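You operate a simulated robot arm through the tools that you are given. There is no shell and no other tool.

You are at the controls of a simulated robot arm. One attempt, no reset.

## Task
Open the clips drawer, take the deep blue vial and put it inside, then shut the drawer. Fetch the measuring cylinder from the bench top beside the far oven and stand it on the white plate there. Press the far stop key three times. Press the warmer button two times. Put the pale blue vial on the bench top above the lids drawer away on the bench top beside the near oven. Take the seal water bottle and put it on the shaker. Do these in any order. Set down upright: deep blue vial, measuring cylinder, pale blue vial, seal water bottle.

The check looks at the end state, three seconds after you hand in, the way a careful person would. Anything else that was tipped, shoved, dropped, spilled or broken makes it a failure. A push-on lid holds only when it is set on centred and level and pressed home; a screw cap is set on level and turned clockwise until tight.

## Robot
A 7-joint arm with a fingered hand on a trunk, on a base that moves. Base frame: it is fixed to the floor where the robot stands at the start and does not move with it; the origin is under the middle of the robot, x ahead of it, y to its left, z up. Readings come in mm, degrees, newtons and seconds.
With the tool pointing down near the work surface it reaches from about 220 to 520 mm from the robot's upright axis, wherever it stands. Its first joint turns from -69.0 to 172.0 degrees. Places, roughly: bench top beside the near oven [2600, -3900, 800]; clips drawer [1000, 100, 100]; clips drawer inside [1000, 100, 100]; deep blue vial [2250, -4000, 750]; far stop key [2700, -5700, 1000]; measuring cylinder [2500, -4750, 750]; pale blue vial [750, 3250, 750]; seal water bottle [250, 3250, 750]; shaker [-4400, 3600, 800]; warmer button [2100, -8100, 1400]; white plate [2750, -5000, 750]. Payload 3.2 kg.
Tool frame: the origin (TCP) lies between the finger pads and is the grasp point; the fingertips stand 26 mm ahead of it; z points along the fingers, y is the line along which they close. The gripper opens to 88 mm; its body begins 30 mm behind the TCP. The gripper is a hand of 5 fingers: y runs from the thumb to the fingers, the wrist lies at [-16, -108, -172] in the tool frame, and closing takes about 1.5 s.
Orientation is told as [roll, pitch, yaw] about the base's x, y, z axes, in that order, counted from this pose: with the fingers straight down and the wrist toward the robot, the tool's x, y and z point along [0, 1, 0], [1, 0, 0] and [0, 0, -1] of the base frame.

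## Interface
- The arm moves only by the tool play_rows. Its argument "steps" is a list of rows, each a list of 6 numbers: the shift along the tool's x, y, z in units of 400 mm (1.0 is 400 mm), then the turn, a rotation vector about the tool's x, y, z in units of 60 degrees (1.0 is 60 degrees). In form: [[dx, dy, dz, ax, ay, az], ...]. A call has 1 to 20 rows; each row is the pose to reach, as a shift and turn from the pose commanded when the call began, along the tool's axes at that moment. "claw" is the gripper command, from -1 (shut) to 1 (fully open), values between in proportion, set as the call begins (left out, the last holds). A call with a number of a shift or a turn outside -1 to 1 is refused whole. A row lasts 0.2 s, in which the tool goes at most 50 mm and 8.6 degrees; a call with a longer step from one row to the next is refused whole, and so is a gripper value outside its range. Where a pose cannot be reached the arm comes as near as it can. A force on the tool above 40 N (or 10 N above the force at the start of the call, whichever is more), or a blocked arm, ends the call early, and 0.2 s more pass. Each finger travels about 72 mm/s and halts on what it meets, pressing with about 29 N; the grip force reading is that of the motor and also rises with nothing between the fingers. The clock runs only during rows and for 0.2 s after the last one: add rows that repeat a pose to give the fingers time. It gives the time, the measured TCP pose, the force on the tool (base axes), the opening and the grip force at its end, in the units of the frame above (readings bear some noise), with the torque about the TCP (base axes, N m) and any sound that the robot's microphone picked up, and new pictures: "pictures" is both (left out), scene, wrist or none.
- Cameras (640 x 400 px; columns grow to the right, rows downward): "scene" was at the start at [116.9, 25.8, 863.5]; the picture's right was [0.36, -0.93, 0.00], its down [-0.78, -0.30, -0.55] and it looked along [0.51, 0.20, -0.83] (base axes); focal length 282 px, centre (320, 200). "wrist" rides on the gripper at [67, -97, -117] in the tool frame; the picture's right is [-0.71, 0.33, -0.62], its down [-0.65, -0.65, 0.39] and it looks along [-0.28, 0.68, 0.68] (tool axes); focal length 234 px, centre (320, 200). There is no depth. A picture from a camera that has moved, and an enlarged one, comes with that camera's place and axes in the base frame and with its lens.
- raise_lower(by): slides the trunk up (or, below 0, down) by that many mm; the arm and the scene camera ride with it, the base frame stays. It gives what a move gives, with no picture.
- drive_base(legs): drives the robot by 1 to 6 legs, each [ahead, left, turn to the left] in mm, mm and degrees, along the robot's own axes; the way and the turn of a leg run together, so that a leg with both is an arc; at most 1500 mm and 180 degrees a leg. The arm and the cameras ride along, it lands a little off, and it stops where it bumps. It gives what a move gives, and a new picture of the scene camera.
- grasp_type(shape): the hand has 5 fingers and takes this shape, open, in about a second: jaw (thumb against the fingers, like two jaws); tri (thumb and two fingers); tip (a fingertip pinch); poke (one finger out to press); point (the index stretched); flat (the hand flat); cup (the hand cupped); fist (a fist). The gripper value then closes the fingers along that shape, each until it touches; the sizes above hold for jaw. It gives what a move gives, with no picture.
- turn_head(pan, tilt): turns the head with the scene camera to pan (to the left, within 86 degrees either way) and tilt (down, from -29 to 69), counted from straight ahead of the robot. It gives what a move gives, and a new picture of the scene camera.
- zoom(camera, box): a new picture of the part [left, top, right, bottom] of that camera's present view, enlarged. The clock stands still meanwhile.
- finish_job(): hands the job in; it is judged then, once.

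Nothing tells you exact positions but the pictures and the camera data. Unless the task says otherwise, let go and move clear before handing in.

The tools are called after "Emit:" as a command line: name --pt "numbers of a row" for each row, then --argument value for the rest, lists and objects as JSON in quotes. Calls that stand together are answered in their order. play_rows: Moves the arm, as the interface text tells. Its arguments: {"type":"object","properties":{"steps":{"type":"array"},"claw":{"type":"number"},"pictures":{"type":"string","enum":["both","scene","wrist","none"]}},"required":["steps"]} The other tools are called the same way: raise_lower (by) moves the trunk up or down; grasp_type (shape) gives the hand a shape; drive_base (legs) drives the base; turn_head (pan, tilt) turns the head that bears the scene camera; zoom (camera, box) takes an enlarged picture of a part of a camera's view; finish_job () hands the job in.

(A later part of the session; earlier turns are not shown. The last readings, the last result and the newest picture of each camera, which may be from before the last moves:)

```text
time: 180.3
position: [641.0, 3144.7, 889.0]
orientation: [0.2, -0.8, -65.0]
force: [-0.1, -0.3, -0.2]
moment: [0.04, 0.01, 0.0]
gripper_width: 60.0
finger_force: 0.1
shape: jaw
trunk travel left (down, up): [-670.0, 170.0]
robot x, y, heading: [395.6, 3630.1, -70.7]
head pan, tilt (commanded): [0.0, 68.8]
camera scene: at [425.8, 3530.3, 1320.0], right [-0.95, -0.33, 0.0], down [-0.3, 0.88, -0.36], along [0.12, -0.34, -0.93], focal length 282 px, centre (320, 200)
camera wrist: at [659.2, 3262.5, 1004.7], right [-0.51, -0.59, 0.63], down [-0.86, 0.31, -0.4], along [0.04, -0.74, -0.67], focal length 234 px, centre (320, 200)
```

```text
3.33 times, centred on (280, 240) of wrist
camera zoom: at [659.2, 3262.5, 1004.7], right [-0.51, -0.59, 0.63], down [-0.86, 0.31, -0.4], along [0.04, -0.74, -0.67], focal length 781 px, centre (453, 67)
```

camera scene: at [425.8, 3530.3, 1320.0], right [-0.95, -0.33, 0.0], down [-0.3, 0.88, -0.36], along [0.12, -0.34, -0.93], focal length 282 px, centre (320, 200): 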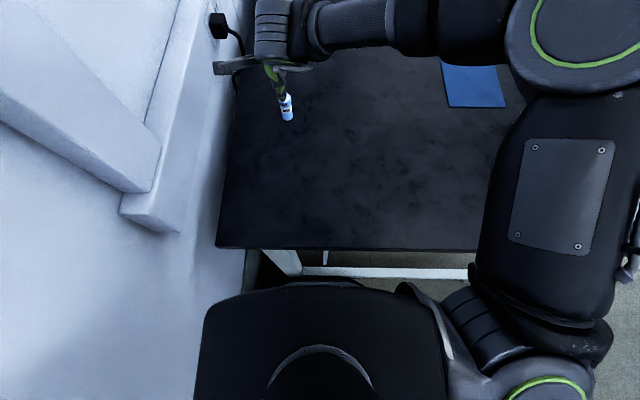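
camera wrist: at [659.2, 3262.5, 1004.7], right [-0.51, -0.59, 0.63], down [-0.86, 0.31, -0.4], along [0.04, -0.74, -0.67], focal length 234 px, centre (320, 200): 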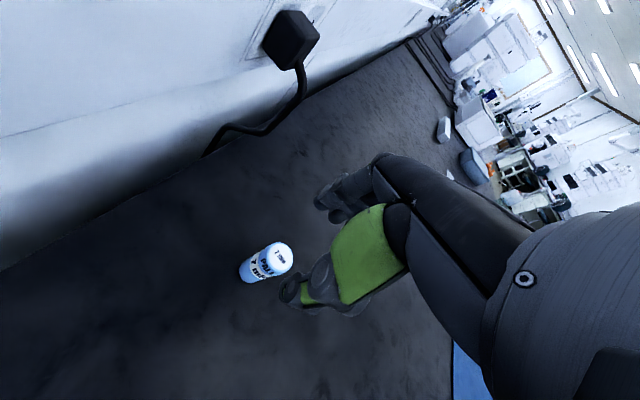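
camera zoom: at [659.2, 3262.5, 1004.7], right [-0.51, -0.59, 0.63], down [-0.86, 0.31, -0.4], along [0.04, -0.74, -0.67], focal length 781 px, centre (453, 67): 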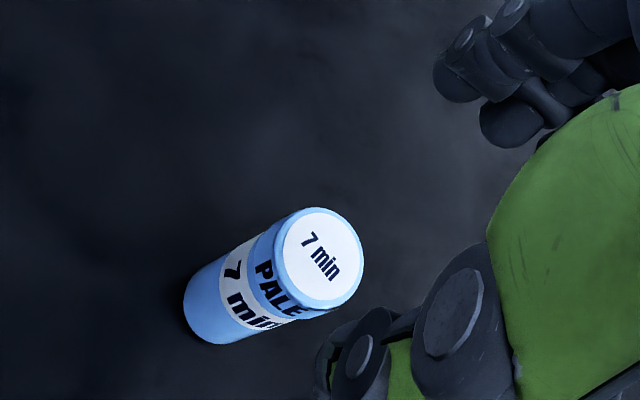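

Alignment confirmed. Lowering with the trunk to gripping height.

Emit:
raise_lower --by -80

Emit:
play_rows --pt "0 0 0.015 0 0 0" --pt "0 0 0.03 0 0 0" --pt "0 0 0.03 0 0 0"

Emit:
zoom --camera "wrist" --box '[200, 180, 400, 320]'

```text
time: 181.4
position: [640.8, 3145.2, 809.5]
orientation: [0.2, -0.8, -64.9]
force: [-0.3, -0.7, -0.1]
moment: [0.01, -0.01, -0.01]
gripper_width: 60.4
finger_force: 0.1
shape: jaw
trunk travel left (down, up): [-590.0, 250.0]
robot x, y, heading: [388.6, 3629.1, -71.0]
head pan, tilt (commanded): [0.0, 68.8]
```

```text
time: 182.2
position: [640.2, 3144.7, 796.6]
orientation: [0.2, -0.8, -64.8]
force: [0.3, 0.0, 0.1]
moment: [0.02, 0.01, -0.01]
gripper_width: 60.3
finger_force: 0.0
shape: jaw
trunk travel left (down, up): [-590.0, 250.0]
robot x, y, heading: [390.2, 3631.9, -70.9]
head pan, tilt (commanded): [0.0, 68.8]
camera scene: at [425.8, 3530.4, 1240.0], right [-0.95, -0.33, 0.0], down [-0.3, 0.88, -0.36], along [0.12, -0.34, -0.93], focal length 282 px, centre (320, 200)
camera wrist: at [659.2, 3262.4, 912.9], right [-0.51, -0.59, 0.63], down [-0.86, 0.31, -0.4], along [0.04, -0.74, -0.67], focal length 234 px, centre (320, 200)
```

scene: 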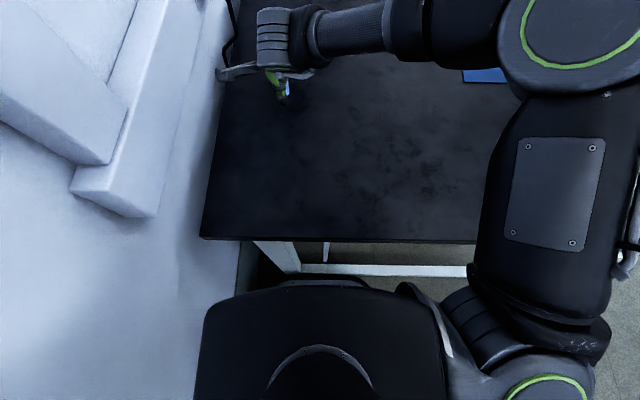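
wrist: 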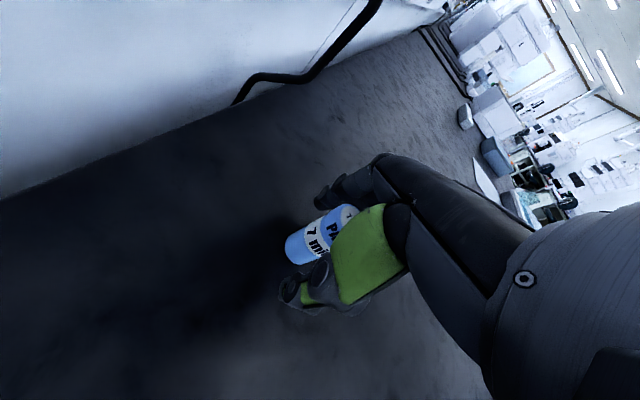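

```text
2.86 times, centred on (300, 250) of wrist
camera zoom: at [659.2, 3262.4, 912.9], right [-0.51, -0.59, 0.63], down [-0.86, 0.31, -0.4], along [0.04, -0.74, -0.67], focal length 669 px, centre (377, 57)
```

zoom: 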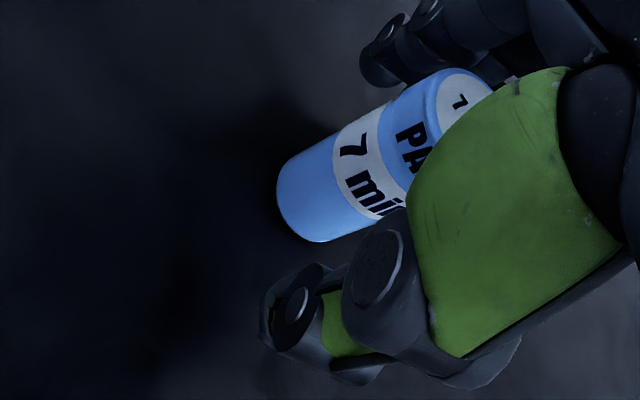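

The vial sits between thumb and fingers. Closing the grip.

Emit:
play_rows --pt "0 0 0 0 0 0" --pt "0 0 0 0 0 0" --pt "0 0 0 0 0 0" --pt "0 0 0 0 0 0" --pt "0 0 0 0 0 0" --pt "0 0 0 0 0 0" --pt "0 0 0 0 0 0" --claw -1 --pictures "wrist"

Emit:
zoom --camera "wrist" --box '[200, 180, 400, 320]'

```text
time: 183.8
position: [639.2, 3144.2, 797.6]
orientation: [0.2, -0.9, -65.0]
force: [-0.4, 1.1, -0.4]
moment: [0.01, 0.03, -0.01]
gripper_width: 18.0
finger_force: 28.8
shape: jaw
trunk travel left (down, up): [-590.0, 250.0]
robot x, y, heading: [391.4, 3629.1, -71.0]
head pan, tilt (commanded): [0.0, 68.8]
camera wrist: at [659.2, 3262.3, 912.9], right [-0.51, -0.59, 0.63], down [-0.86, 0.31, -0.4], along [0.04, -0.74, -0.67], focal length 234 px, centre (320, 200)
```

wrist: 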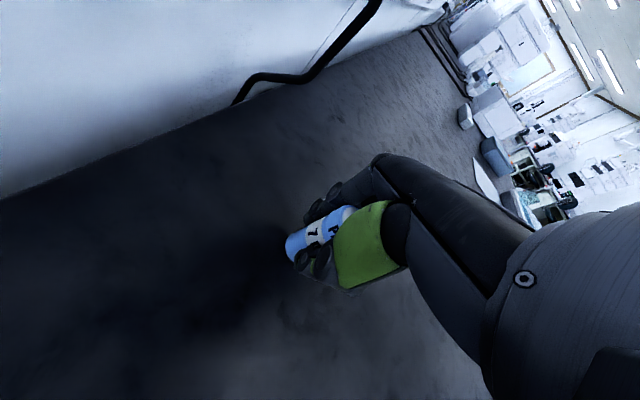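

```text
2.86 times, centred on (300, 250) of wrist
camera zoom: at [659.2, 3262.3, 912.9], right [-0.51, -0.59, 0.63], down [-0.86, 0.31, -0.4], along [0.04, -0.74, -0.67], focal length 669 px, centre (377, 57)
```

zoom: 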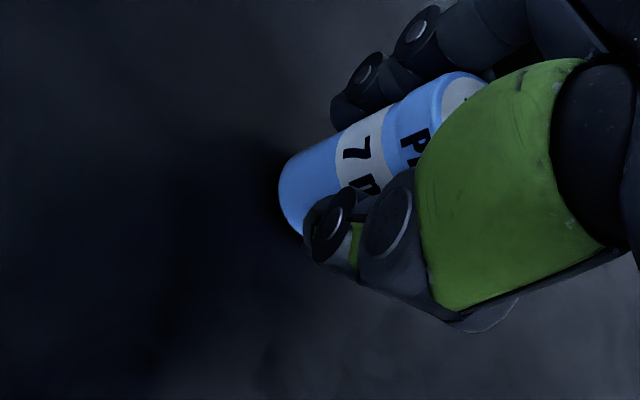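

Gripped at 18 mm. Lifting with the trunk, then backing the base out.

Emit:
raise_lower --by 200

Emit:
drive_base --legs '[[-350, -100, 0]]'

Emit:
play_rows --pt "0.02 -0.1 0 0 0 0" --pt "0.05 -0.2 0 0 0 0" --pt "0.08 -0.3 0 0 0 0" --pt "0.1 -0.4 0 0 0 0" --pt "0.1 -0.4 0 0 0 0"

```text
time: 186.0
position: [639.7, 3145.8, 998.1]
orientation: [0.2, -0.8, -65.0]
force: [-0.7, 0.5, -0.3]
moment: [0.02, 0.0, 0.0]
gripper_width: 18.0
finger_force: 28.5
shape: jaw
trunk travel left (down, up): [-790.0, 50.0]
robot x, y, heading: [390.1, 3628.2, -71.2]
head pan, tilt (commanded): [0.0, 68.8]
```

```text
time: 188.3
position: [433.7, 3442.8, 998.9]
orientation: [0.3, -0.8, -65.0]
force: [0.7, 0.4, -0.1]
moment: [-0.03, 0.02, 0.02]
gripper_width: 18.2
finger_force: 29.1
shape: jaw
trunk travel left (down, up): [-790.0, 50.0]
robot x, y, heading: [185.3, 3929.0, -70.8]
head pan, tilt (commanded): [0.0, 68.8]
camera scene: at [218.9, 3828.1, 1440.0], right [-0.95, -0.33, 0.0], down [-0.3, 0.88, -0.36], along [0.12, -0.34, -0.93], focal length 282 px, centre (320, 200)
```

scene: 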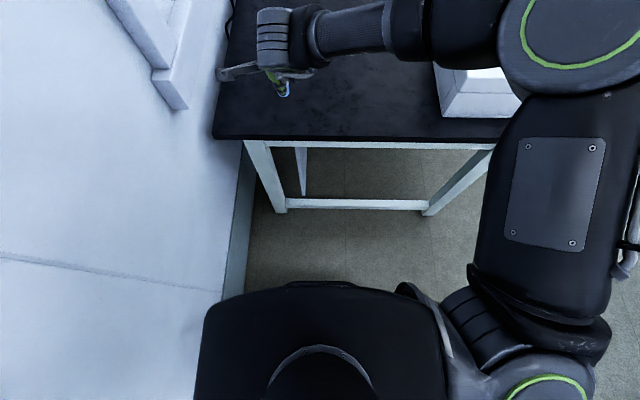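

```text
time: 189.6
position: [402.6, 3605.3, 996.2]
orientation: [0.3, -0.8, -64.9]
force: [-1.3, -0.2, -0.1]
moment: [0.02, 0.02, -0.01]
gripper_width: 18.0
finger_force: 29.0
shape: jaw
trunk travel left (down, up): [-790.0, 50.0]
robot x, y, heading: [183.2, 3928.0, -70.9]
head pan, tilt (commanded): [0.0, 68.8]
camera scene: at [219.1, 3827.2, 1439.9], right [-0.95, -0.33, 0.0], down [-0.3, 0.88, -0.36], along [0.12, -0.34, -0.93], focal length 282 px, centre (320, 200)
camera wrist: at [421.3, 3722.4, 1111.3], right [-0.51, -0.59, 0.63], down [-0.86, 0.31, -0.4], along [0.04, -0.74, -0.67], focal length 234 px, centre (320, 200)
```

scene: 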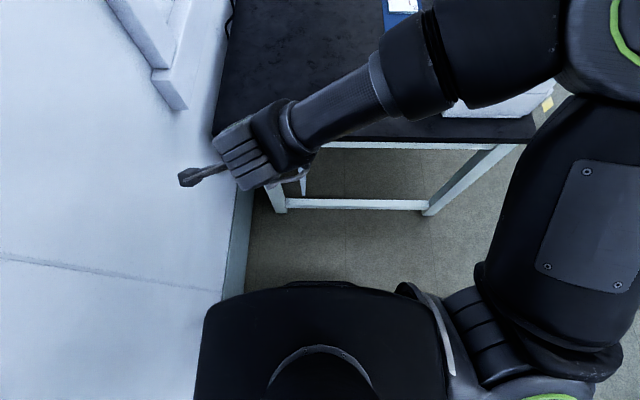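
wrist: 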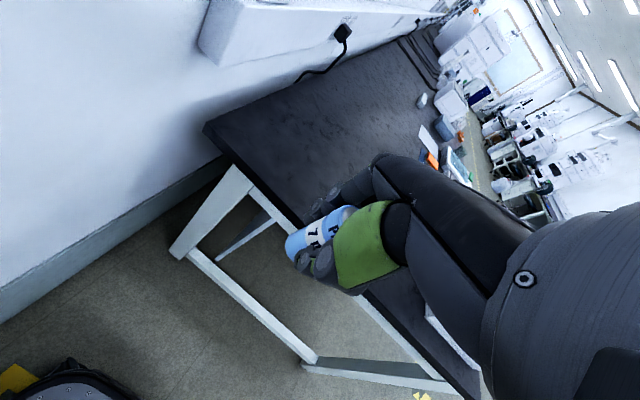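

Vial held securely. Now the long drive down the aisle toward the near oven.

Emit:
drive_base --legs '[[0, -870, 0], [0, -880, 0], [1400, 0, 0], [1400, 0, 0], [1400, 0, 0]]'

Emit:
turn_head --pan 0 --tilt 15

```text
time: 218.2
position: [146.2, -944.4, 996.7]
orientation: [0.1, -0.8, -64.3]
force: [0.6, 0.2, 0.3]
moment: [-0.01, 0.0, -0.02]
gripper_width: 18.1
finger_force: 29.2
shape: jaw
trunk travel left (down, up): [-790.0, 50.0]
robot x, y, heading: [-77.7, -624.6, -70.0]
head pan, tilt (commanded): [0.0, 68.8]
camera scene: at [-39.8, -724.8, 1440.0], right [-0.94, -0.34, 0.0], down [-0.31, 0.88, -0.36], along [0.12, -0.34, -0.93], focal length 282 px, centre (320, 200)
```

scene: 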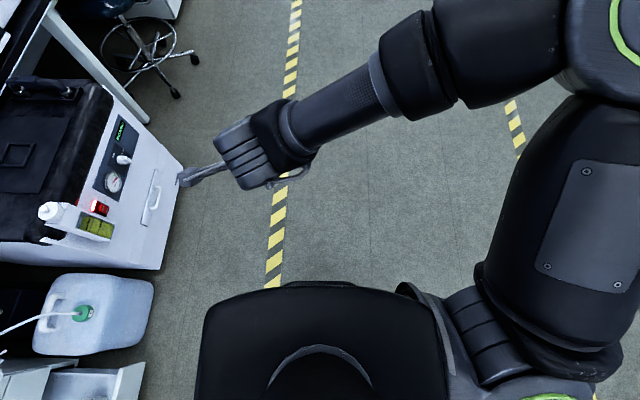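

```text
time: 219.4
position: [146.4, -945.4, 995.9]
orientation: [0.2, -0.9, -64.3]
force: [0.4, -0.7, 0.1]
moment: [0.02, -0.02, -0.03]
gripper_width: 17.9
finger_force: 28.7
shape: jaw
trunk travel left (down, up): [-790.0, 50.0]
robot x, y, heading: [-78.2, -621.9, -70.3]
head pan, tilt (commanded): [0.0, 15.0]
camera scene: at [-27.2, -760.1, 1515.6], right [-0.94, -0.34, 0.0], down [-0.09, 0.24, -0.97], along [0.33, -0.91, -0.26], focal length 282 px, centre (320, 200)
```

scene: 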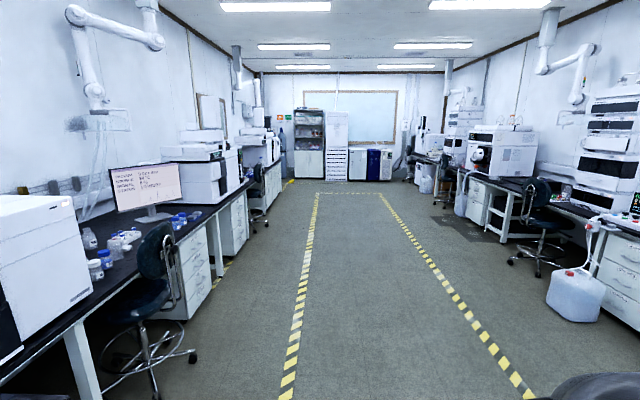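

The aisle is clear. Continuing toward the ovens.

Emit:
drive_base --legs '[[1400, 0, -1], [1300, 0, 0], [600, 0, 0]]'

Emit:
turn_head --pan 60 --tilt 20

Emit:
turn_head --pan 25 --tilt 15

```text
time: 235.5
position: [1227.0, -4054.4, 996.3]
orientation: [0.2, -0.8, -64.7]
force: [1.7, 0.9, -0.4]
moment: [0.01, 0.01, -0.01]
gripper_width: 18.3
finger_force: 28.7
shape: jaw
trunk travel left (down, up): [-790.0, 50.0]
robot x, y, heading: [1009.8, -3733.4, -70.9]
head pan, tilt (commanded): [0.0, 15.0]
camera scene: at [1055.3, -3867.3, 1515.7], right [-0.94, -0.33, 0.0], down [-0.08, 0.24, -0.97], along [0.32, -0.91, -0.26], focal length 282 px, centre (320, 200)
```

scene: 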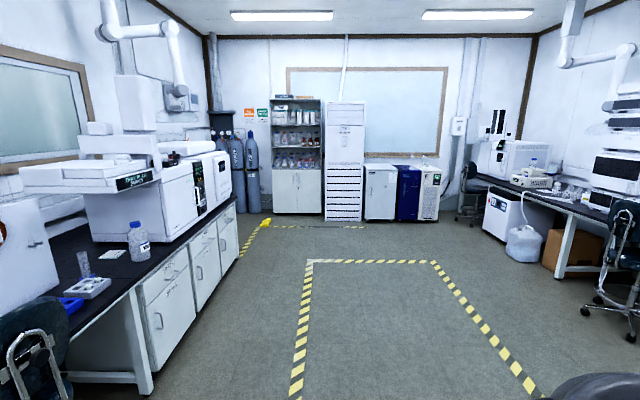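

```text
time: 236.8
position: [1226.6, -4054.5, 995.9]
orientation: [0.2, -0.8, -64.8]
force: [0.5, 0.9, -0.4]
moment: [-0.01, -0.01, 0.04]
gripper_width: 17.9
finger_force: 29.2
shape: jaw
trunk travel left (down, up): [-790.0, 50.0]
robot x, y, heading: [1005.8, -3731.9, -70.9]
head pan, tilt (commanded): [60.0, 20.0]
camera scene: at [1116.1, -3796.7, 1507.5], right [-0.19, -0.98, 0.0], down [-0.34, 0.06, -0.94], along [0.92, -0.18, -0.34], focal length 282 px, centre (320, 200)
```

scene: 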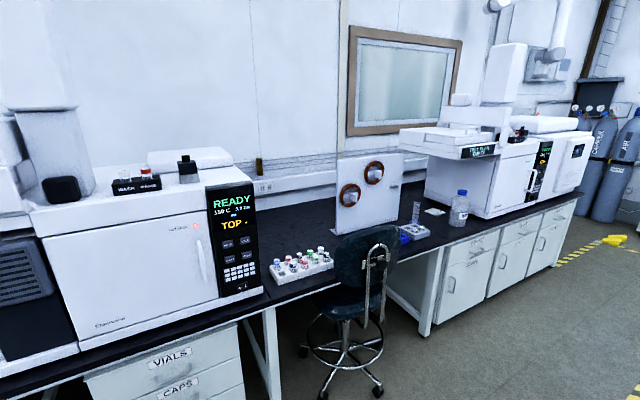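

```text
time: 237.8
position: [1228.1, -4053.5, 996.1]
orientation: [0.3, -0.8, -64.8]
force: [-0.5, -0.8, -0.5]
moment: [-0.01, 0.0, 0.0]
gripper_width: 17.8
finger_force: 29.1
shape: jaw
trunk travel left (down, up): [-790.0, 50.0]
robot x, y, heading: [1005.7, -3731.1, -71.0]
head pan, tilt (commanded): [25.0, 15.0]
camera scene: at [1089.8, -3846.0, 1515.7], right [-0.72, -0.7, 0.0], down [-0.18, 0.19, -0.97], along [0.67, -0.69, -0.26], focal length 282 px, centre (320, 200)
```

scene: 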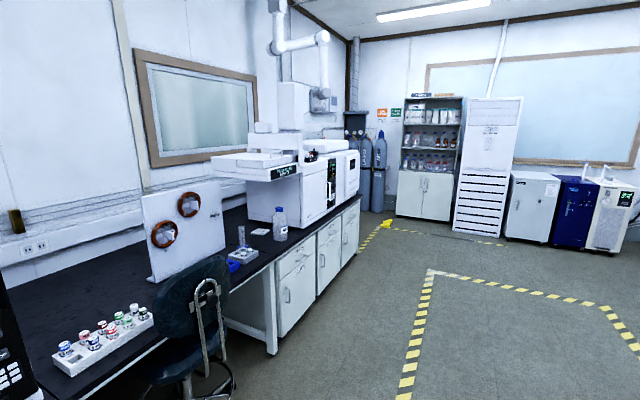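

I see the near oven (READY/TOP), a vial rack beside it, and further along a measuring cylinder and white plate by the far oven. Zooming in.

Emit:
turn_head --pan 50 --tilt 20

Emit:
zoom --camera "scene" --box '[180, 180, 360, 320]'

Emit:
zoom --camera "scene" --box '[320, 140, 520, 280]'

```text
time: 238.7
position: [1226.3, -4053.3, 995.9]
orientation: [0.2, -0.8, -64.8]
force: [-0.9, -0.5, -0.2]
moment: [0.0, -0.04, 0.03]
gripper_width: 17.8
finger_force: 28.8
shape: jaw
trunk travel left (down, up): [-790.0, 50.0]
robot x, y, heading: [1007.5, -3733.3, -71.0]
head pan, tilt (commanded): [50.0, 20.0]
camera scene: at [1111.7, -3812.4, 1507.5], right [-0.36, -0.93, 0.0], down [-0.32, 0.12, -0.94], along [0.88, -0.34, -0.34], focal length 282 px, centre (320, 200)
```

scene: 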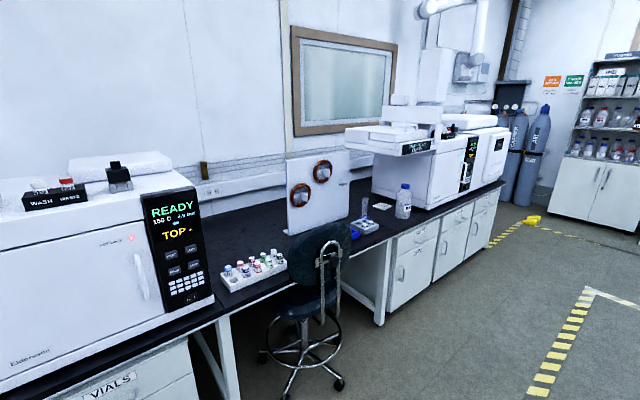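

```text
2.86 times, centred on (270, 250) of scene
camera zoom: at [1111.7, -3812.4, 1507.5], right [-0.36, -0.93, 0.0], down [-0.32, 0.12, -0.94], along [0.88, -0.34, -0.34], focal length 804 px, centre (463, 57)
```

zoom: 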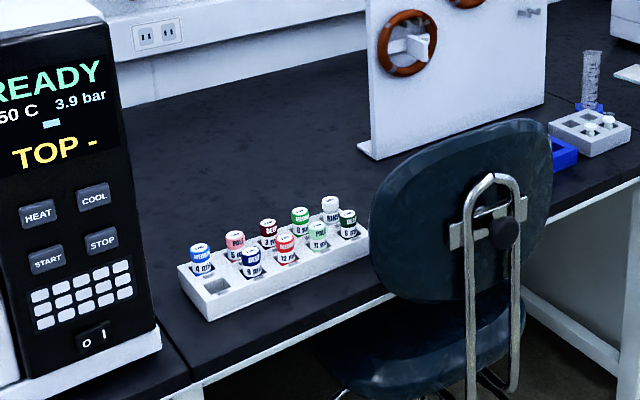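

```text
2.86 times, centred on (420, 210) of scene
camera zoom: at [1111.7, -3812.4, 1507.5], right [-0.36, -0.93, 0.0], down [-0.32, 0.12, -0.94], along [0.88, -0.34, -0.34], focal length 804 px, centre (34, 171)
```

zoom: 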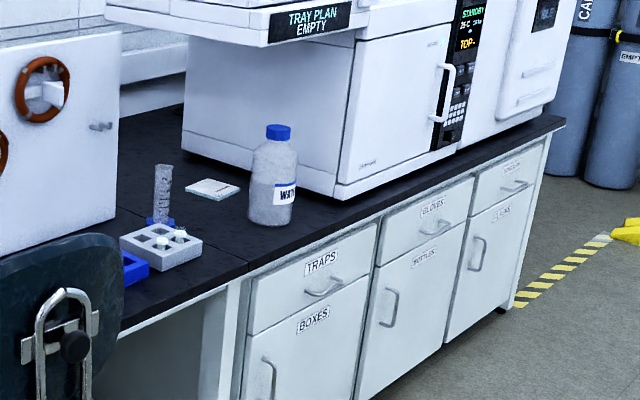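

Very clear: vials rack next to the near oven, free bench behind it, a stool to the right that I must not touch. I'll turn to face the bench and move up in front of the oven's right end.

Emit:
drive_base --legs '[[0, 0, 90], [420, -270, 0]]'

Emit:
turn_head --pan -20 --tilt 35

```text
time: 245.5
position: [1811.4, -3629.5, 996.4]
orientation: [0.3, -0.8, 25.4]
force: [0.8, 0.7, 0.7]
moment: [0.0, 0.02, -0.03]
gripper_width: 17.8
finger_force: 28.9
shape: jaw
trunk travel left (down, up): [-790.0, 50.0]
robot x, y, heading: [1485.4, -3849.5, 19.2]
head pan, tilt (commanded): [50.0, 20.0]
camera scene: at [1571.6, -3746.5, 1507.5], right [0.94, -0.35, 0.0], down [-0.12, -0.32, -0.94], along [0.33, 0.88, -0.34], focal length 282 px, centre (320, 200)
```

scene: 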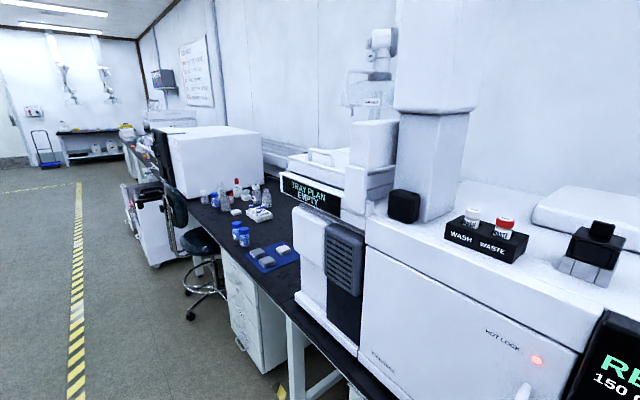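

```text
time: 246.9
position: [1810.8, -3628.9, 996.1]
orientation: [0.3, -0.8, 25.4]
force: [0.1, -0.5, -0.3]
moment: [0.02, -0.02, -0.04]
gripper_width: 18.0
finger_force: 29.4
shape: jaw
trunk travel left (down, up): [-790.0, 50.0]
robot x, y, heading: [1487.5, -3849.5, 19.3]
head pan, tilt (commanded): [-20.0, 35.0]
camera scene: at [1626.8, -3834.6, 1483.7], right [-0.01, -1.0, 0.0], down [-0.57, 0.01, -0.82], along [0.82, -0.01, -0.57], focal length 282 px, centre (320, 200)
```

scene: 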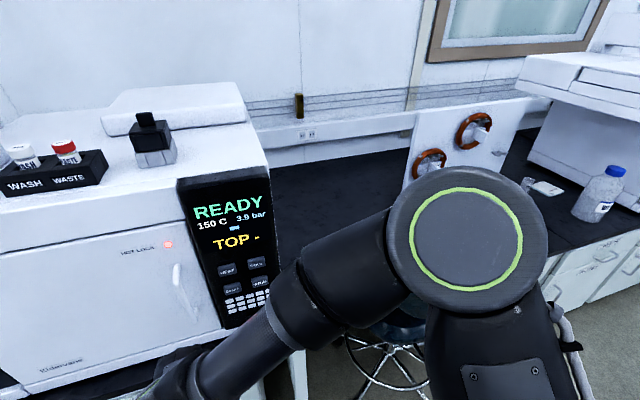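

The elbow blocks the rack from the head camera. I'll swing the hand to the right so it hangs in front of the rack and use the wrist camera too.

Emit:
play_rows --pt "-0.11 -0.012 0 0 0 0.06" --pt "-0.22 -0.025 0 0 0 0.12" --pt "-0.33 -0.037 0 0 0 0.18" --pt "-0.44 -0.05 0 0 0 0.24" --pt "-0.55 -0.062 0 0 0 0.3" --pt "-0.66 -0.075 0 0 0 0.36" --pt "-0.77 -0.088 0 0 0 0.42" --pt "-0.77 -0.088 0 0 0 0.42"

```text
time: 248.7
position: [1944.7, -3919.5, 997.2]
orientation: [0.3, -0.7, 0.2]
force: [-0.4, -0.2, 0.2]
moment: [-0.01, 0.03, 0.01]
gripper_width: 17.5
finger_force: 28.8
shape: jaw
out of reach, approached as far as the arm can: row 3, 4, 5, 6, 7, 8
trunk travel left (down, up): [-790.0, 50.0]
robot x, y, heading: [1492.5, -3846.6, 19.1]
head pan, tilt (commanded): [-20.0, 35.0]
camera scene: at [1626.1, -3834.9, 1483.8], right [-0.01, -1.0, 0.0], down [-0.57, 0.01, -0.82], along [0.82, -0.01, -0.57], focal length 282 px, centre (320, 200)
camera wrist: at [1846.0, -3853.6, 1112.5], right [0.33, -0.71, 0.62], down [-0.65, -0.65, -0.4], along [0.69, -0.27, -0.67], focal length 234 px, centre (320, 200)
```

scene: 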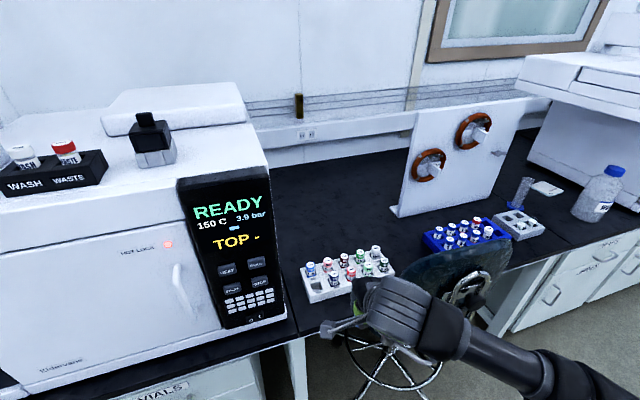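
wrist: 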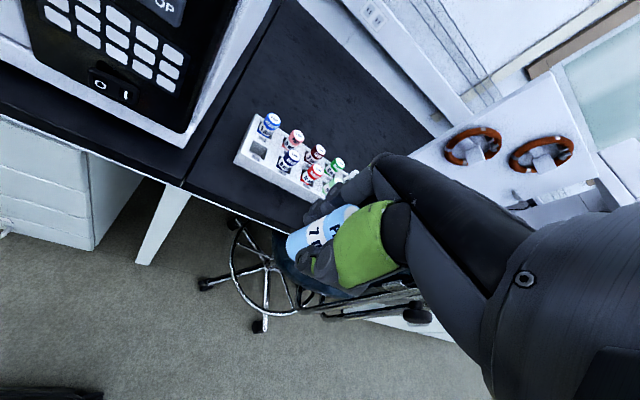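

Now I can see the rack, a second blue rack further right, and the stool. I'll check where my elbow is relative to the stool.

Emit:
turn_head --pan -45 --tilt 45

Emit:
zoom --camera "wrist" --box '[220, 90, 380, 210]'

```text
time: 249.6
position: [1944.3, -3919.3, 997.1]
orientation: [0.4, -0.5, 0.2]
force: [-0.6, 0.1, 0.0]
moment: [0.02, 0.0, 0.0]
gripper_width: 17.6
finger_force: 28.5
shape: jaw
trunk travel left (down, up): [-790.0, 50.0]
robot x, y, heading: [1490.7, -3851.8, 19.3]
head pan, tilt (commanded): [-45.0, 45.0]
camera scene: at [1612.2, -3869.0, 1468.9], right [-0.43, -0.9, 0.0], down [-0.64, 0.31, -0.71], along [0.64, -0.31, -0.71], focal length 282 px, centre (320, 200)
```

scene: 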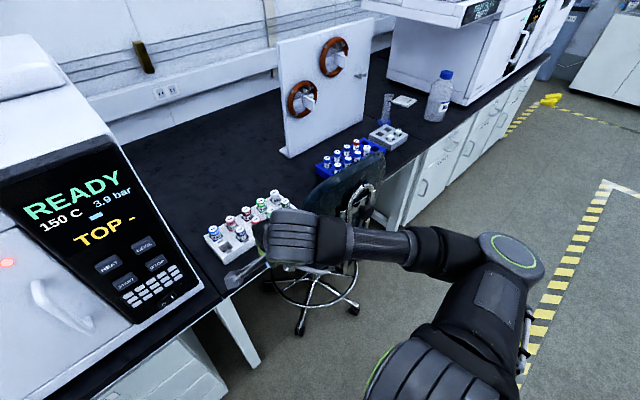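

```text
3.33 times, centred on (300, 150) of wrist
camera zoom: at [1846.6, -3853.3, 1112.3], right [0.33, -0.71, 0.62], down [-0.65, -0.65, -0.4], along [0.69, -0.27, -0.67], focal length 781 px, centre (387, 367)
```

zoom: 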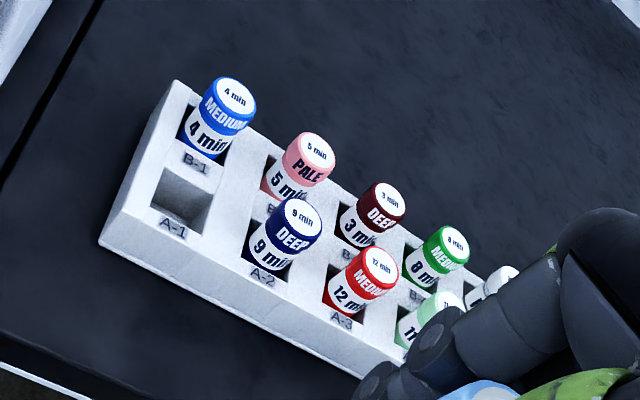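

Deep blue ("DEEP 9 min") is in slot A-2 at the front. My elbow has swung low to the right, near the stool, so I'll swing back left, back up, and come over with the elbow raised instead.

Emit:
play_rows --pt "0.11 -0.035 0 0 0 -0.06" --pt "0.21 -0.07 0 0 0 -0.12" --pt "0.31 -0.105 0 0 0 -0.18" --pt "0.42 -0.14 0 0 0 -0.24" --pt "0.52 -0.175 0 0 0 -0.3" --pt "0.62 -0.21 0 0 0 -0.36" --pt "0.725 -0.25 0 0 0 -0.42" --pt "0.725 -0.25 0 0 0 -0.42"

Emit:
turn_head --pan -20 --tilt 45

```text
time: 251.4
position: [1845.1, -3628.2, 998.4]
orientation: [0.2, -0.8, 25.3]
force: [0.3, -0.3, -0.5]
moment: [0.01, 0.0, 0.03]
gripper_width: 17.4
finger_force: 29.5
shape: jaw
trunk travel left (down, up): [-790.0, 50.0]
robot x, y, heading: [1492.2, -3847.9, 19.2]
head pan, tilt (commanded): [-45.0, 45.0]
camera scene: at [1612.3, -3870.4, 1468.8], right [-0.43, -0.9, 0.0], down [-0.64, 0.31, -0.71], along [0.64, -0.31, -0.71], focal length 282 px, centre (320, 200)
camera wrist: at [1726.5, -3611.5, 1112.6], right [0.6, -0.5, 0.62], down [-0.31, -0.86, -0.4], along [0.74, 0.05, -0.67], focal length 234 px, centre (320, 200)
```

scene: 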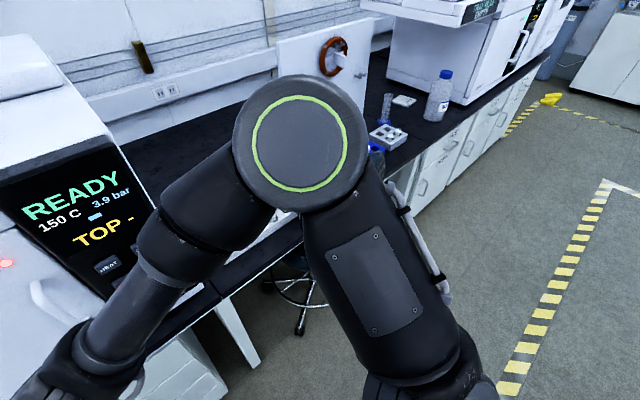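
wrist: 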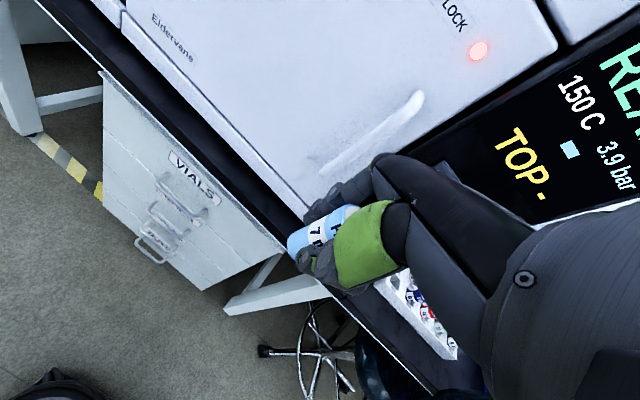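

```text
time: 252.3
position: [1844.5, -3627.9, 997.8]
orientation: [0.2, -0.9, 25.5]
force: [-0.7, 0.1, -1.1]
moment: [-0.01, 0.02, 0.0]
gripper_width: 17.3
finger_force: 29.4
shape: jaw
trunk travel left (down, up): [-790.0, 50.0]
robot x, y, heading: [1488.3, -3848.2, 19.1]
head pan, tilt (commanded): [-20.0, 45.0]
camera scene: at [1620.1, -3834.8, 1468.8], right [-0.01, -1.0, 0.0], down [-0.71, 0.01, -0.71], along [0.71, -0.01, -0.71], focal length 282 px, centre (320, 200)
```

scene: 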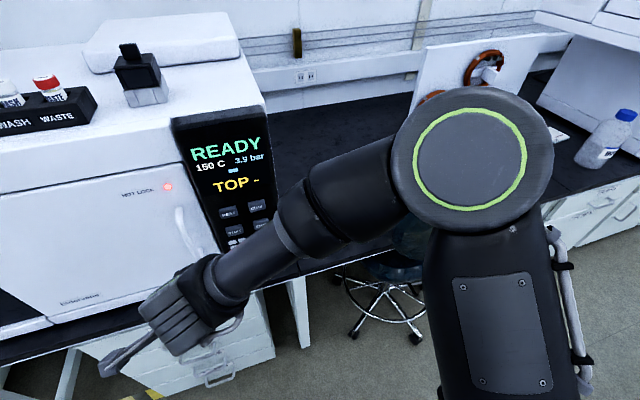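

The elbow is up again. I'll back up 100 mm, extend the arm forward, then swing right at extension so the elbow stays high.

Emit:
drive_base --legs '[[-100, 0, 0]]'

Emit:
play_rows --pt "-0.036 0.1 0 0 0 0" --pt "-0.072 0.2 0 0 0 0" --pt "-0.108 0.3 0 0 0 0" --pt "-0.144 0.4 0 0 0 0" --pt "-0.24 0.41 0 0 0 0.05" --pt "-0.35 0.4 0 0 0 0.1" --pt "-0.46 0.39 0 0 0 0.16" --pt "-0.57 0.38 0 0 0 0.22" --pt "-0.68 0.37 0 0 0 0.28" --pt "-0.79 0.36 0 0 0 0.34" --pt "-0.9 0.35 0 0 0 0.38" --pt "-0.98 0.346 0 0 0 0.42" --pt "-0.98 0.346 0 0 0 0.42"

```text
time: 253.4
position: [1750.4, -3661.7, 997.2]
orientation: [0.2, -0.8, 25.5]
force: [0.2, -0.5, -0.2]
moment: [0.01, 0.0, 0.0]
gripper_width: 17.3
finger_force: 28.6
shape: jaw
trunk travel left (down, up): [-790.0, 50.0]
robot x, y, heading: [1397.2, -3886.4, 19.4]
head pan, tilt (commanded): [-20.0, 45.0]
camera scene: at [1526.1, -3867.5, 1468.8], right [-0.01, -1.0, 0.0], down [-0.71, 0.01, -0.71], along [0.71, -0.01, -0.71], focal length 282 px, centre (320, 200)
```

scene: 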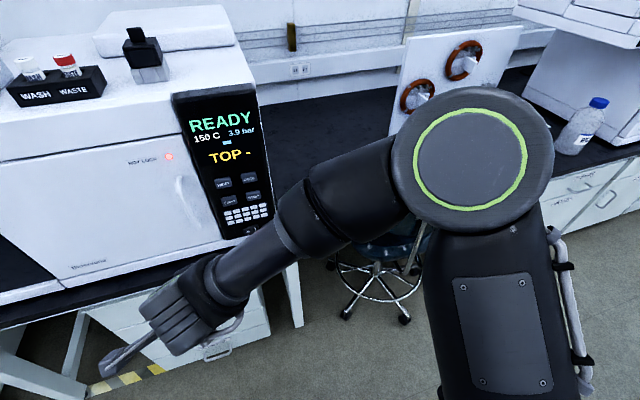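

```text
time: 256.2
position: [2043.3, -3956.0, 997.1]
orientation: [0.5, -0.6, 0.2]
force: [0.9, 1.1, 0.0]
moment: [-0.02, 0.0, 0.01]
gripper_width: 17.3
finger_force: 29.3
shape: jaw
trunk travel left (down, up): [-790.0, 50.0]
robot x, y, heading: [1395.2, -3884.0, 19.7]
head pan, tilt (commanded): [-20.0, 45.0]
camera scene: at [1525.8, -3867.2, 1468.9], right [-0.01, -1.0, 0.0], down [-0.71, 0.01, -0.71], along [0.71, -0.01, -0.71], focal length 282 px, centre (320, 200)
camera wrist: at [1944.7, -3891.5, 1113.3], right [0.33, -0.71, 0.62], down [-0.65, -0.65, -0.4], along [0.69, -0.27, -0.67], focal length 234 px, centre (320, 200)
```

scene: 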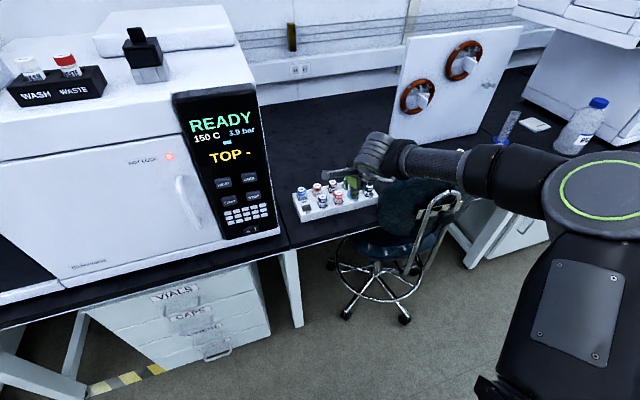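
wrist: 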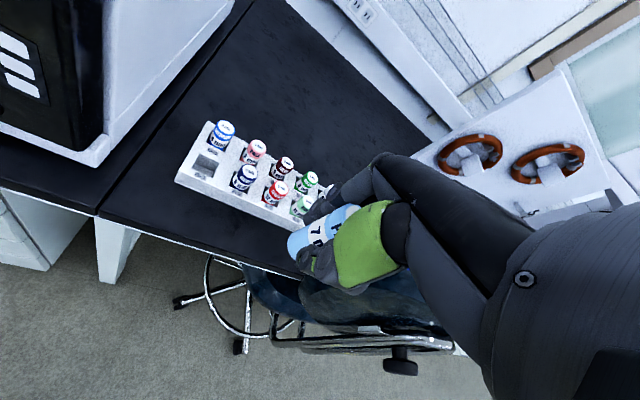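

The elbow is now high (z≈1260), above the stool back (~1015). I'll shift the robot left and forward, keeping the arm high, and recheck clearances.

Emit:
drive_base --legs '[[0, 80, 0], [200, 0, 0]]'

Emit:
turn_head --pan -40 --tilt 50

Emit:
play_rows --pt "0 0 0 0 0 0" --pictures "wrist"

```text
time: 258.5
position: [2206.5, -3821.0, 995.9]
orientation: [0.8, -0.5, -0.1]
force: [6.3, -19.7, -0.3]
moment: [2.4, 0.83, 1.47]
gripper_width: 17.3
finger_force: 28.8
shape: jaw
trunk travel left (down, up): [-790.0, 50.0]
robot x, y, heading: [1559.3, -3743.5, 19.5]
head pan, tilt (commanded): [-20.0, 45.0]
camera scene: at [1690.5, -3733.3, 1468.6], right [-0.01, -1.0, -0.01], down [-0.71, 0.01, -0.71], along [0.71, -0.01, -0.71], focal length 282 px, centre (320, 200)
```

scene: 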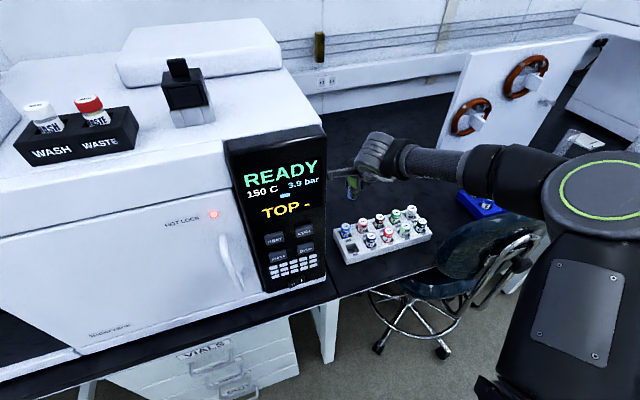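

```text
time: 259.3
position: [2206.4, -3821.5, 995.3]
orientation: [0.8, -0.4, -0.1]
force: [5.7, -15.1, -0.8]
moment: [2.02, 0.65, 1.34]
gripper_width: 17.1
finger_force: 29.2
shape: jaw
trunk travel left (down, up): [-790.0, 50.0]
robot x, y, heading: [1559.7, -3746.4, 19.2]
head pan, tilt (commanded): [-40.0, 50.0]
camera scene: at [1680.8, -3758.5, 1461.7], right [-0.35, -0.94, 0.0], down [-0.72, 0.27, -0.64], along [0.6, -0.22, -0.77], focal length 282 px, centre (320, 200)
```

scene: 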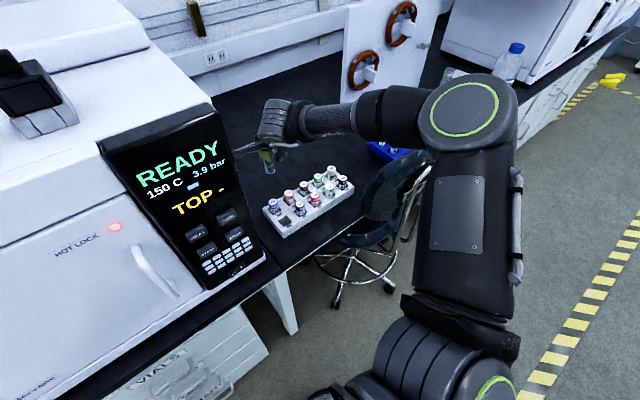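

```text
time: 259.7
position: [2207.7, -3821.7, 995.6]
orientation: [0.8, -0.5, -0.3]
force: [4.8, -15.9, -0.4]
moment: [2.16, 0.67, 1.46]
gripper_width: 17.4
finger_force: 28.3
shape: jaw
trunk travel left (down, up): [-790.0, 50.0]
robot x, y, heading: [1560.9, -3744.5, 19.4]
head pan, tilt (commanded): [-40.0, 50.0]
camera wrist: at [2109.2, -3756.7, 1111.9], right [0.32, -0.72, 0.62], down [-0.65, -0.64, -0.4], along [0.68, -0.27, -0.68], focal length 234 px, centre (320, 200)
```

wrist: 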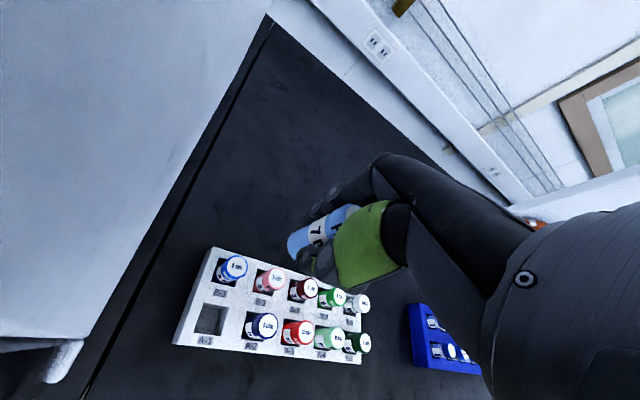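

The wrist camera mount is touching the oven's side; I'll shift right and back off. A better stance is to face obliquely right so the target is ahead-left and my elbow stays away from the stool.

Emit:
drive_base --legs '[[0, -35, 0], [-400, 0, 0]]'

Emit:
play_rows --pt "0.11 -0.02 0 0 0 -0.05" --pt "0.22 -0.05 0 0 0 -0.1" --pt "0.33 -0.09 0 0 0 -0.15" --pt "0.43 -0.14 0 0 0 -0.2" --pt "0.53 -0.2 0 0 0 -0.26" --pt "0.63 -0.26 0 0 0 -0.32" --pt "0.73 -0.33 0 0 0 -0.38" --pt "0.83 -0.4 0 0 0 -0.42" --pt "0.83 -0.4 0 0 0 -0.42"

```text
time: 262.6
position: [1838.7, -3981.9, 997.4]
orientation: [0.5, -0.6, -0.2]
force: [0.4, 0.0, -0.7]
moment: [0.01, -0.01, -0.03]
gripper_width: 17.6
finger_force: 29.9
shape: jaw
trunk travel left (down, up): [-790.0, 50.0]
robot x, y, heading: [1190.7, -3909.5, 19.2]
head pan, tilt (commanded): [-40.0, 50.0]
camera scene: at [1312.9, -3917.4, 1461.9], right [-0.36, -0.93, 0.0], down [-0.72, 0.27, -0.64], along [0.6, -0.23, -0.77], focal length 282 px, centre (320, 200)
```

scene: 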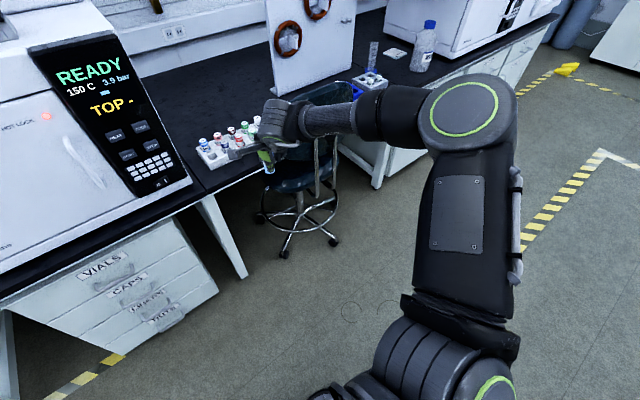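

```text
time: 264.6
position: [1680.6, -3650.4, 999.2]
orientation: [0.3, -0.7, 24.9]
force: [0.3, -0.1, 0.1]
moment: [0.05, 0.02, 0.03]
gripper_width: 17.1
finger_force: 28.8
shape: jaw
trunk travel left (down, up): [-790.0, 50.0]
robot x, y, heading: [1192.7, -3906.8, 19.2]
head pan, tilt (commanded): [-40.0, 50.0]
camera scene: at [1313.3, -3918.5, 1461.9], right [-0.36, -0.93, 0.0], down [-0.72, 0.27, -0.64], along [0.6, -0.23, -0.77], focal length 282 px, centre (320, 200)
camera wrist: at [1564.1, -3632.6, 1114.8], right [0.59, -0.51, 0.62], down [-0.31, -0.86, -0.4], along [0.74, 0.04, -0.67], focal length 234 px, centre (320, 200)
```

scene: 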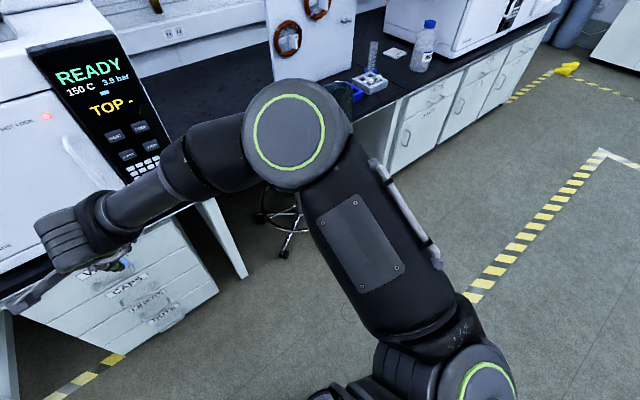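
wrist: 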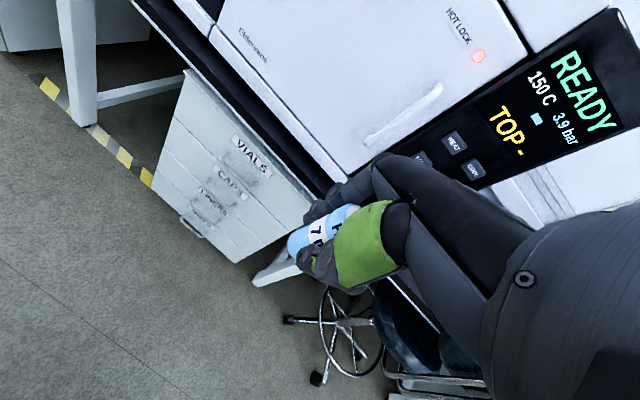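

Clear of everything now. I'll draw the hand in a little, turn 50° to the right, and then come in along the bench normal.

Emit:
play_rows --pt "0.045 -0.057 0 0 0 0" --pt "0.09 -0.114 0 0 0 0" --pt "0.135 -0.171 0 0 0 0" --pt "0.181 -0.228 0 0 0 0" --pt "0.181 -0.228 0 0 0 0" --pictures "none"

Emit:
drive_base --legs '[[0, 0, -50], [200, 190, 0]]'

Emit:
turn_head --pan 20 --tilt 40

```text
time: 265.9
position: [1567.5, -3622.7, 998.7]
orientation: [0.3, -0.8, 25.0]
force: [0.3, 0.5, -0.6]
moment: [0.02, 0.02, -0.02]
gripper_width: 17.2
finger_force: 28.8
shape: jaw
trunk travel left (down, up): [-790.0, 50.0]
robot x, y, heading: [1194.7, -3910.1, 19.3]
head pan, tilt (commanded): [-40.0, 50.0]
```

```text
time: 270.1
position: [1918.0, -3955.8, 997.2]
orientation: [0.3, -0.8, -25.2]
force: [0.9, 0.3, -0.8]
moment: [0.0, -0.01, -0.02]
gripper_width: 17.3
finger_force: 28.8
shape: jaw
trunk travel left (down, up): [-790.0, 50.0]
robot x, y, heading: [1463.7, -3848.2, -31.1]
head pan, tilt (commanded): [-40.0, 50.0]
camera scene: at [1529.0, -3947.7, 1461.9], right [-0.95, -0.33, 0.0], down [-0.25, 0.72, -0.64], along [0.21, -0.61, -0.77], focal length 282 px, centre (320, 200)
```

scene: 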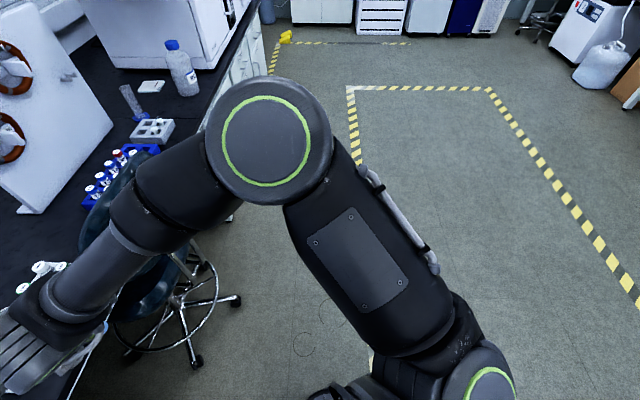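

```text
time: 271.4
position: [1919.7, -3955.3, 998.4]
orientation: [0.1, -0.7, -25.2]
force: [-0.6, 0.0, -0.4]
moment: [0.0, 0.03, 0.04]
gripper_width: 17.2
finger_force: 29.0
shape: jaw
trunk travel left (down, up): [-790.0, 50.0]
robot x, y, heading: [1460.8, -3851.3, -30.7]
head pan, tilt (commanded): [20.0, 40.0]
camera scene: at [1587.4, -3891.2, 1476.1], right [-0.19, -0.98, 0.0], down [-0.63, 0.12, -0.77], along [0.75, -0.15, -0.64], focal length 282 px, centre (320, 200)
```

scene: 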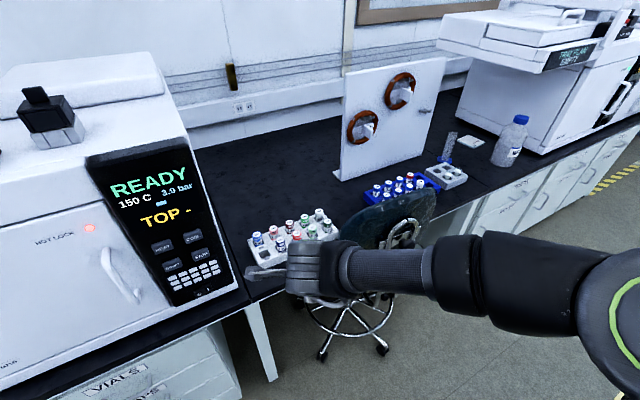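

Emit:
zoom --camera "scene" --box '[220, 190, 400, 315]'

Emit:
zoom --camera "wrist" --box '[0, 0, 640, 400]'

```text
3.20 times, centred on (310, 252) of scene
camera zoom: at [1587.4, -3891.2, 1476.1], right [-0.19, -0.98, 0.0], down [-0.63, 0.12, -0.77], along [0.75, -0.15, -0.64], focal length 901 px, centre (352, 32)
```

zoom: 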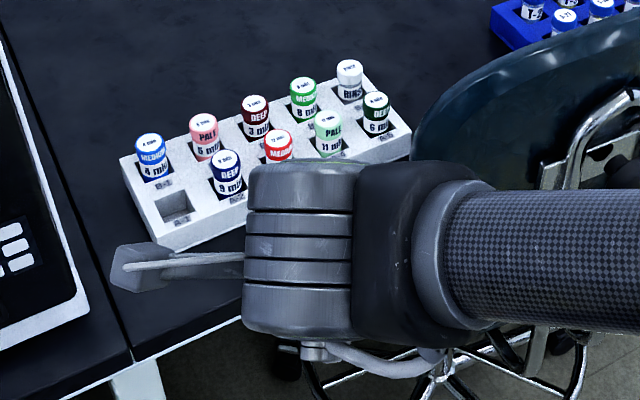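

```text
1.00 times, centred on (320, 200) of wrist (not enlarged: the box is as wide or as high as the picture)
camera zoom: at [1857.8, -3853.7, 1113.1], right [-0.01, -0.78, 0.63], down [-0.86, -0.31, -0.4], along [0.51, -0.54, -0.67], focal length 234 px, centre (320, 200)
```

zoom: 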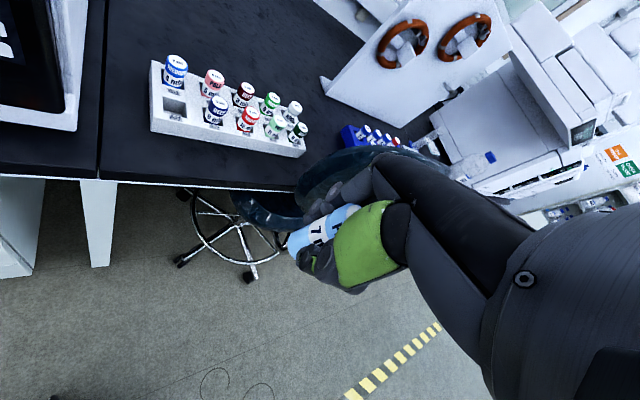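

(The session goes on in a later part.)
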